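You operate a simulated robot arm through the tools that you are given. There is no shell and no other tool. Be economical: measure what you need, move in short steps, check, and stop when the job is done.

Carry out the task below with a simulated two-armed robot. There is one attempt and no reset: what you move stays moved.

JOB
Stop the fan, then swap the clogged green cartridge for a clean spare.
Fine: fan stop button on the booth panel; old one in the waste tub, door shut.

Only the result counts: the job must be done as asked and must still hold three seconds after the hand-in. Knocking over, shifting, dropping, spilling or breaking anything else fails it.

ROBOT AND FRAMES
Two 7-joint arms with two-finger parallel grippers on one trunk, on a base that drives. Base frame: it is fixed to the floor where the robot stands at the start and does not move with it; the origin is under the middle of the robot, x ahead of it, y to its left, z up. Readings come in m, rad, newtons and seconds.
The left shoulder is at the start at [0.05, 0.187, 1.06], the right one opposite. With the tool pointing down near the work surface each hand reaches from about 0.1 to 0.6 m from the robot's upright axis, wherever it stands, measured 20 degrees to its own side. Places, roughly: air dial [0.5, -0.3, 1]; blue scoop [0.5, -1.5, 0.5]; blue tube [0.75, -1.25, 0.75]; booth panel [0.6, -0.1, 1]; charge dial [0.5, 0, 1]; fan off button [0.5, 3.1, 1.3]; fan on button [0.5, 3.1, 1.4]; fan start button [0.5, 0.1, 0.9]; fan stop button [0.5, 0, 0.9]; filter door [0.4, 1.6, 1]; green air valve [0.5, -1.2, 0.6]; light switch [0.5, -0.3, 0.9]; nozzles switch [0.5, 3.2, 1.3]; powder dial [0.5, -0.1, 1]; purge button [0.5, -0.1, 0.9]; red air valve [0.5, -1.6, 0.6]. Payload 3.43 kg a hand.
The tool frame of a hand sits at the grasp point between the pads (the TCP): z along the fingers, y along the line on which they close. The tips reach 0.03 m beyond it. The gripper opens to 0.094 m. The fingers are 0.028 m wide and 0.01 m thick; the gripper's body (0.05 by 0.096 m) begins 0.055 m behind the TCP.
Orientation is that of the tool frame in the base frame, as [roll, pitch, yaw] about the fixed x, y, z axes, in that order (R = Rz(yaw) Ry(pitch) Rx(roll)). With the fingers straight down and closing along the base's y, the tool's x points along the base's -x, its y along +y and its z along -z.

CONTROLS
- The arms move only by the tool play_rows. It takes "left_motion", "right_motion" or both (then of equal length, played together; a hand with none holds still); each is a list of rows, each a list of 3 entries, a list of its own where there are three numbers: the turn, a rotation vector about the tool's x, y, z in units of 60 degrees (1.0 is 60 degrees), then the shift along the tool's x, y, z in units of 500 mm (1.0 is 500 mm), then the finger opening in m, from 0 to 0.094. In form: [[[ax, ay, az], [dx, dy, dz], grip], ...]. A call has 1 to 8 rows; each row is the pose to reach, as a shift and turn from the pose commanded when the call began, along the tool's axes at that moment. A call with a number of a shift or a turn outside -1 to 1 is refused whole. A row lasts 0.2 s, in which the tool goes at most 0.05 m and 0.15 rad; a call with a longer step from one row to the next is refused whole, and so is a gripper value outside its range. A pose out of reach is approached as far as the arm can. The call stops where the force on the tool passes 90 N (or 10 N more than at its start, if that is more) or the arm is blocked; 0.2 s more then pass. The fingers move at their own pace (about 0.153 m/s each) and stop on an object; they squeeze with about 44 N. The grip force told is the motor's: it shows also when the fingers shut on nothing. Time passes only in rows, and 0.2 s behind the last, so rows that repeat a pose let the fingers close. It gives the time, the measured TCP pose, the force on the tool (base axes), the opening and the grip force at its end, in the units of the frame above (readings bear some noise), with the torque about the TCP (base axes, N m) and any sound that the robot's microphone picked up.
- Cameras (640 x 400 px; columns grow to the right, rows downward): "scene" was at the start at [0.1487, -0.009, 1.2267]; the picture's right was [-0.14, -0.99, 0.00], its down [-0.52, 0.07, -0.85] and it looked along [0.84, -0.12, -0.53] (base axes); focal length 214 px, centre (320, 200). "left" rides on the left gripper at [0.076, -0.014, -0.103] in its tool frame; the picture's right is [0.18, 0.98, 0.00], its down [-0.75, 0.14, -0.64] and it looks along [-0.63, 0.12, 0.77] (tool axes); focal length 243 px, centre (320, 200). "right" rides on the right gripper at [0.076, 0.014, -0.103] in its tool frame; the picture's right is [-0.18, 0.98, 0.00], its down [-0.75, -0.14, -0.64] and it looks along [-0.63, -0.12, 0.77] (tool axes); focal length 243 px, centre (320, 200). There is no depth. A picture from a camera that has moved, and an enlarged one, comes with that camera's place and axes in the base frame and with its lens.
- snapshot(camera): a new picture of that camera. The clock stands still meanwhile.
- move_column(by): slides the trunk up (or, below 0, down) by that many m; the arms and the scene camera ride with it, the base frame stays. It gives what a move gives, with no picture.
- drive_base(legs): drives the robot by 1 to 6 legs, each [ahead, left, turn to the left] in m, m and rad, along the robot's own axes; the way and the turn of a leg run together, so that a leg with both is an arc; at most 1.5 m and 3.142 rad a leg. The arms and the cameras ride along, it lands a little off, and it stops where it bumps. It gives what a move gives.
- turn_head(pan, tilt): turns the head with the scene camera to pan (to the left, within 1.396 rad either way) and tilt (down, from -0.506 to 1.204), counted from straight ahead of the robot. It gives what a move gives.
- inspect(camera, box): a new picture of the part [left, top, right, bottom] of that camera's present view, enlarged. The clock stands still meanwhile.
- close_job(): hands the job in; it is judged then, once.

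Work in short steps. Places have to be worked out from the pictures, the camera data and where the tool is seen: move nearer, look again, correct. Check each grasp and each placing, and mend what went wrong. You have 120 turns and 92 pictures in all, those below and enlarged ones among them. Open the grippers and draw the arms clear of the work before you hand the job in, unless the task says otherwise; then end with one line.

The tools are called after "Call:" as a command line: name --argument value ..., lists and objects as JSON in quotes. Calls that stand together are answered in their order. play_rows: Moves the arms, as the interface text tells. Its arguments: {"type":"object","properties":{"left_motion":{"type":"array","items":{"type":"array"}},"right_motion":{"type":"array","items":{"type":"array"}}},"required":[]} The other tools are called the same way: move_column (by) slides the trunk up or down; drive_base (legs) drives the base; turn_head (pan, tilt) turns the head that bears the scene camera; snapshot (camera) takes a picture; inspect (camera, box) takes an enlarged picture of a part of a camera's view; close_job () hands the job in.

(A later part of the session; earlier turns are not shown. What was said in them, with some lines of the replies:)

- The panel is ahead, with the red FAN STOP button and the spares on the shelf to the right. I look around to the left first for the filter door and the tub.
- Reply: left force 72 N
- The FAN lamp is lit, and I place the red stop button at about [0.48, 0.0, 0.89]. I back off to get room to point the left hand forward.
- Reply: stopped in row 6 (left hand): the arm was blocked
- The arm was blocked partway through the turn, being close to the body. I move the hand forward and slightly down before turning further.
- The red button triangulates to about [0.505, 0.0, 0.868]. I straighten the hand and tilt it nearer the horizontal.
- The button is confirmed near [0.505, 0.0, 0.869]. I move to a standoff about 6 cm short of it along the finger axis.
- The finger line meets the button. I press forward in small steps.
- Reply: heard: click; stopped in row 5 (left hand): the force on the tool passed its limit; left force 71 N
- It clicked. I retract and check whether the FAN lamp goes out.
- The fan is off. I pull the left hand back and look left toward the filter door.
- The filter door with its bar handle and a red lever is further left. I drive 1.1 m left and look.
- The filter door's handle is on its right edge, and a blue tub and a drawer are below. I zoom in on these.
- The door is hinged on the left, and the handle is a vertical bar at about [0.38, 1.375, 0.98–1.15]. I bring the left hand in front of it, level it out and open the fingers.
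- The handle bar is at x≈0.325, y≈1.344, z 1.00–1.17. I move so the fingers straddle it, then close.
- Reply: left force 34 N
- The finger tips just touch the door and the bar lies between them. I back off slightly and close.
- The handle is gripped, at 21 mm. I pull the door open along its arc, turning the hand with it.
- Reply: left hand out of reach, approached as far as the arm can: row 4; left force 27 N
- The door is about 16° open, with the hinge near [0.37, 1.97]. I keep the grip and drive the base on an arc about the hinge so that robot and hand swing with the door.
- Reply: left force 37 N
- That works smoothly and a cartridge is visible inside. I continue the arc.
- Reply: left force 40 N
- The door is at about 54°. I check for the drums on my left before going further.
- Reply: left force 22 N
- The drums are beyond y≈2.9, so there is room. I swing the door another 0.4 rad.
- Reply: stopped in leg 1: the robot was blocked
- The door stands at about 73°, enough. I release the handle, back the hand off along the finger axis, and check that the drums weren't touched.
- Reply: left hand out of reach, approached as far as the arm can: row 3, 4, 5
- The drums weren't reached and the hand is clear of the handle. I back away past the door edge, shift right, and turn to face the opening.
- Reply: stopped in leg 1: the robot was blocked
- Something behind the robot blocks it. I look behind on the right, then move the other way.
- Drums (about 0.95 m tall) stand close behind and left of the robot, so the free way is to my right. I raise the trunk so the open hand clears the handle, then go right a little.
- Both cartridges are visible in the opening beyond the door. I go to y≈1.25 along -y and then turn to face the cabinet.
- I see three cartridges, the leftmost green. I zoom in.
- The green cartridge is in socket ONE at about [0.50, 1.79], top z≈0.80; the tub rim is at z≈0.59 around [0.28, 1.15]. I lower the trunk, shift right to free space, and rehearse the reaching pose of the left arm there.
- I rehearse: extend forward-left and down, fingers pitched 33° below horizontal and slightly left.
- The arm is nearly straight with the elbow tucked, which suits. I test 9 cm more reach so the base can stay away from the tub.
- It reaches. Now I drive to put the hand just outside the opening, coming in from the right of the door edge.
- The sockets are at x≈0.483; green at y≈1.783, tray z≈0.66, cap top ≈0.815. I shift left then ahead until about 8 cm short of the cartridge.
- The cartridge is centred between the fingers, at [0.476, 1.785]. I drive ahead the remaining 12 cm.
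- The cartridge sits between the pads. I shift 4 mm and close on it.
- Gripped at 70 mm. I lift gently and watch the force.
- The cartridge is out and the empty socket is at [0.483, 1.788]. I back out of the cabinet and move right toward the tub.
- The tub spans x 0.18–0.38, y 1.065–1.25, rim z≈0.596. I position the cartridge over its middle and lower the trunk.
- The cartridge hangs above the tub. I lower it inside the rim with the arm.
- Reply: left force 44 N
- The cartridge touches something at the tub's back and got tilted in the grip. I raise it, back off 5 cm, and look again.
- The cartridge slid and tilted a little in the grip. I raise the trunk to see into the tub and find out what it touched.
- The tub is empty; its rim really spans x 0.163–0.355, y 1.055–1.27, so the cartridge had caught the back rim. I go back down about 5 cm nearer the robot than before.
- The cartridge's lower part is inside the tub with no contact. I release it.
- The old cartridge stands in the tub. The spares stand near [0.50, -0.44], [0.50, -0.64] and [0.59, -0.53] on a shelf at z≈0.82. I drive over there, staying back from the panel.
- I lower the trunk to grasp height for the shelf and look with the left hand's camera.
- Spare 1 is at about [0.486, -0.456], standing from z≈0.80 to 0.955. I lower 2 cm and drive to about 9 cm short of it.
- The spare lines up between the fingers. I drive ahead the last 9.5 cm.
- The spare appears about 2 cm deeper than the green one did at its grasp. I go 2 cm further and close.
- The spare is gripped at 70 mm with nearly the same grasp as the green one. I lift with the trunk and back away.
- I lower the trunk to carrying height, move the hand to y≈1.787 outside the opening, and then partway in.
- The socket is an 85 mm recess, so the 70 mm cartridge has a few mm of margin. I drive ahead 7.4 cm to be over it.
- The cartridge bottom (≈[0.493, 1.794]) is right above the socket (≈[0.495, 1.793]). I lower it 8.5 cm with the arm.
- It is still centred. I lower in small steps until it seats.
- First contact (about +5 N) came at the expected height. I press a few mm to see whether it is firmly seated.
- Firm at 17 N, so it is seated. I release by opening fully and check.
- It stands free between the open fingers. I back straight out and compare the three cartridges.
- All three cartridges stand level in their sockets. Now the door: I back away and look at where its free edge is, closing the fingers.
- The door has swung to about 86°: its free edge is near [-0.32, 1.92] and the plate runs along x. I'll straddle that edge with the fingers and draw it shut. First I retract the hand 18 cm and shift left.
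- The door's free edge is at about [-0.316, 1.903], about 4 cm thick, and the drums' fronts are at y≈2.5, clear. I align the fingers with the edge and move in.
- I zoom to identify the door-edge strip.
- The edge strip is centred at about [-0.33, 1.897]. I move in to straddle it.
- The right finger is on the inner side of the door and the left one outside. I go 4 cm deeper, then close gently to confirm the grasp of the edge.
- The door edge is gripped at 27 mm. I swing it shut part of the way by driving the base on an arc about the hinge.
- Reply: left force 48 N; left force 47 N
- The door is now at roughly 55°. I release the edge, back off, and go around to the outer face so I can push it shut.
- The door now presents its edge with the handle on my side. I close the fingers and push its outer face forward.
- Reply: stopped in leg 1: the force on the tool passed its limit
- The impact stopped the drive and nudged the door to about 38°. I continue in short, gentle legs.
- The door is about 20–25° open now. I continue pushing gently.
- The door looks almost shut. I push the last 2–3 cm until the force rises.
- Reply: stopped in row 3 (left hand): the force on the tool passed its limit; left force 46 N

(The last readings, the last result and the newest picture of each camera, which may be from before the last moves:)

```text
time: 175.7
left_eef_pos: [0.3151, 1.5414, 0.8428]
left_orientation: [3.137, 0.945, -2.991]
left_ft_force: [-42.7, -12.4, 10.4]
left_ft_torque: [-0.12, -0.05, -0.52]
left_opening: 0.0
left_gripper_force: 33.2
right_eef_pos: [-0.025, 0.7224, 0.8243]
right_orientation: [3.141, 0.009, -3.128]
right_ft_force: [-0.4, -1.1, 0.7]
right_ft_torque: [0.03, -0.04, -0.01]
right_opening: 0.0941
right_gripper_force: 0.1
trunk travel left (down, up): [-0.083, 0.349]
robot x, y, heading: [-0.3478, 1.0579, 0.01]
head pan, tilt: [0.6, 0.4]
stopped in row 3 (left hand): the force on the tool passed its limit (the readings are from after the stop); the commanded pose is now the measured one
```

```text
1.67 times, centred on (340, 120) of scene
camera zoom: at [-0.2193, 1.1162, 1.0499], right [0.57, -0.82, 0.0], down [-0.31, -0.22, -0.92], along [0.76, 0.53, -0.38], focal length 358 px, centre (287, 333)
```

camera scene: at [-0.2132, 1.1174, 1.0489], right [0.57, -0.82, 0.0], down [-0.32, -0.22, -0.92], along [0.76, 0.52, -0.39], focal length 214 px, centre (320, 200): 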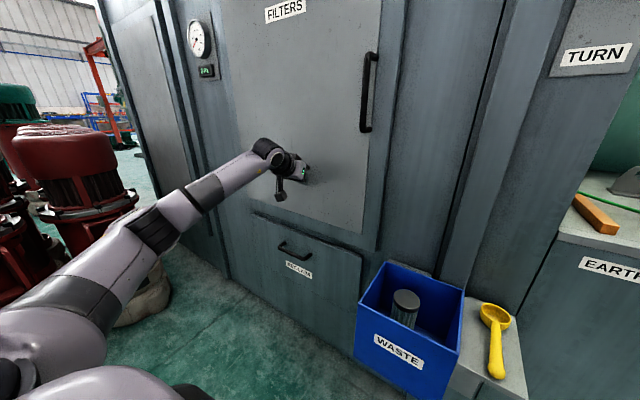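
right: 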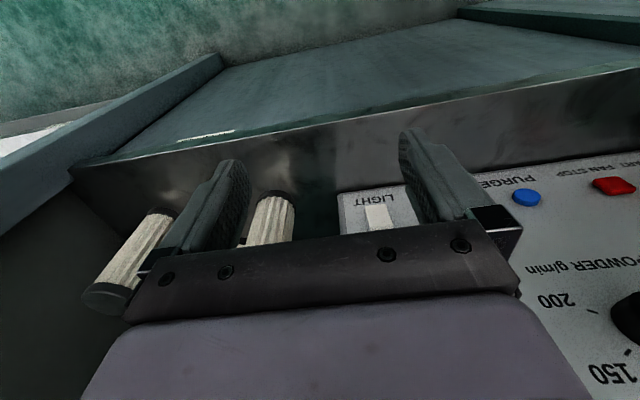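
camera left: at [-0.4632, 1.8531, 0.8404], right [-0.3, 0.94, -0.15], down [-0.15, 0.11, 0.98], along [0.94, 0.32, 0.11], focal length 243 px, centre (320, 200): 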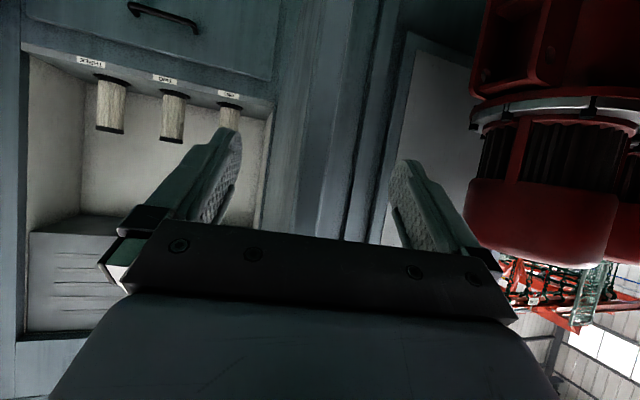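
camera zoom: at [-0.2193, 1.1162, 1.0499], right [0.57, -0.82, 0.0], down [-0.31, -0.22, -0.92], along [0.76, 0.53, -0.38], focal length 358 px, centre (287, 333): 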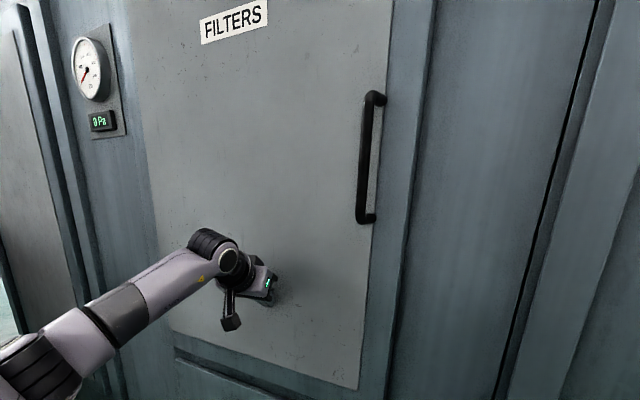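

The door is firmly shut. I retract, open the gripper, back away, and check the door, the tub, and the whole scene.

Call:
play_rows --left_motion '[[[0, 0, 0], [0.03, 0, -0.05], 0.0], [[0, 0, 0], [0.08, 0, -0.12], 0.0], [[0, 0, 0], [0.13, 0, -0.19], 0.04], [[0, 0, 0], [0.18, 0, -0.26], 0.09]]'

Call:
drive_base --legs '[[-0.4, -0.1, 0]]'

Call:
snapshot --camera "scene"

Call:
inspect --camera "scene" --box '[240, 40, 440, 240]'

```text
time: 176.7
left_eef_pos: [0.165, 1.5171, 0.8384]
left_orientation: [3.135, 0.94, -2.991]
left_ft_force: [0.3, 0.2, -0.4]
left_ft_torque: [0.0, 0.01, 0.01]
left_opening: 0.0902
left_gripper_force: 0.1
right_eef_pos: [-0.0218, 0.7233, 0.8227]
right_orientation: [3.141, 0.003, -3.131]
right_ft_force: [0.5, -0.2, 0.2]
right_ft_torque: [0.0, 0.01, -0.01]
right_opening: 0.094
right_gripper_force: 0.0
trunk travel left (down, up): [-0.083, 0.349]
robot x, y, heading: [-0.3535, 1.0589, 0.007]
head pan, tilt: [0.6, 0.4]
```

```text
time: 179.3
left_eef_pos: [-0.2318, 1.414, 0.8389]
left_orientation: [3.134, 0.94, -2.996]
left_ft_force: [0.4, -0.2, -0.6]
left_ft_torque: [0.01, 0.01, 0.0]
left_opening: 0.0898
left_gripper_force: 0.0
right_eef_pos: [-0.4215, 0.6194, 0.8246]
right_orientation: [3.141, 0.003, -3.135]
right_ft_force: [0.1, -1.2, 0.7]
right_ft_torque: [0.02, -0.01, -0.01]
right_opening: 0.0942
right_gripper_force: 0.1
trunk travel left (down, up): [-0.083, 0.349]
robot x, y, heading: [-0.7467, 0.9612, 0.0]
head pan, tilt: [0.6, 0.4]
```

```text
13 pictures are left
camera scene: at [-0.613, 1.0157, 1.0489], right [0.57, -0.82, 0.0], down [-0.32, -0.22, -0.92], along [0.76, 0.52, -0.39], focal length 214 px, centre (320, 200)
```

scene: 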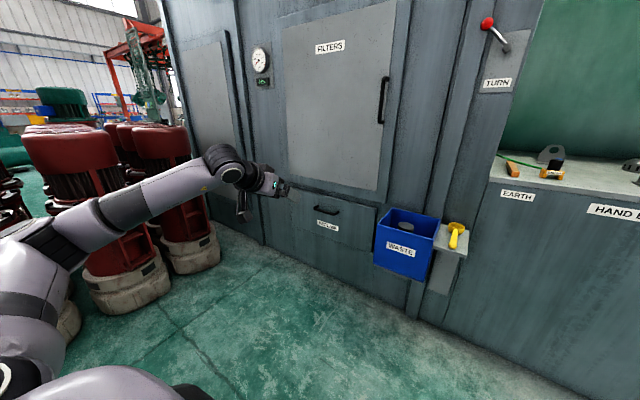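

```text
2.00 times, centred on (340, 140) of scene
camera zoom: at [-0.613, 1.0157, 1.0489], right [0.57, -0.82, 0.0], down [-0.32, -0.22, -0.92], along [0.76, 0.52, -0.39], focal length 429 px, centre (280, 320)
```

zoom: 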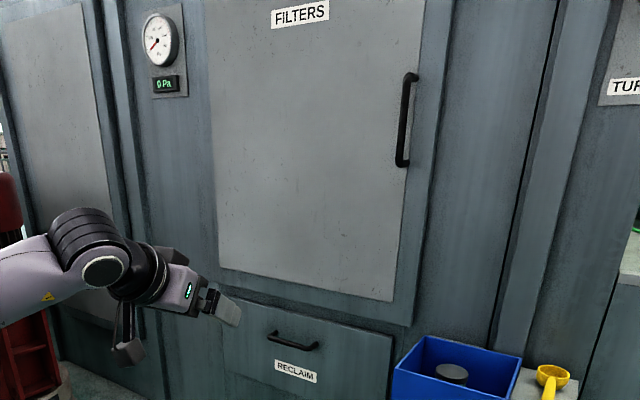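

The door is shut, the old cartridge is in the tub, the panel last read OFF, and both arms are clear with the grippers open. I hand the job in.

Call:
close_job

```text
The job is handed in.
```

The fan is stopped from the booth panel, a clean spare is seated in socket ONE, the clogged green cartridge is in the waste tub, and the filter door is shut.
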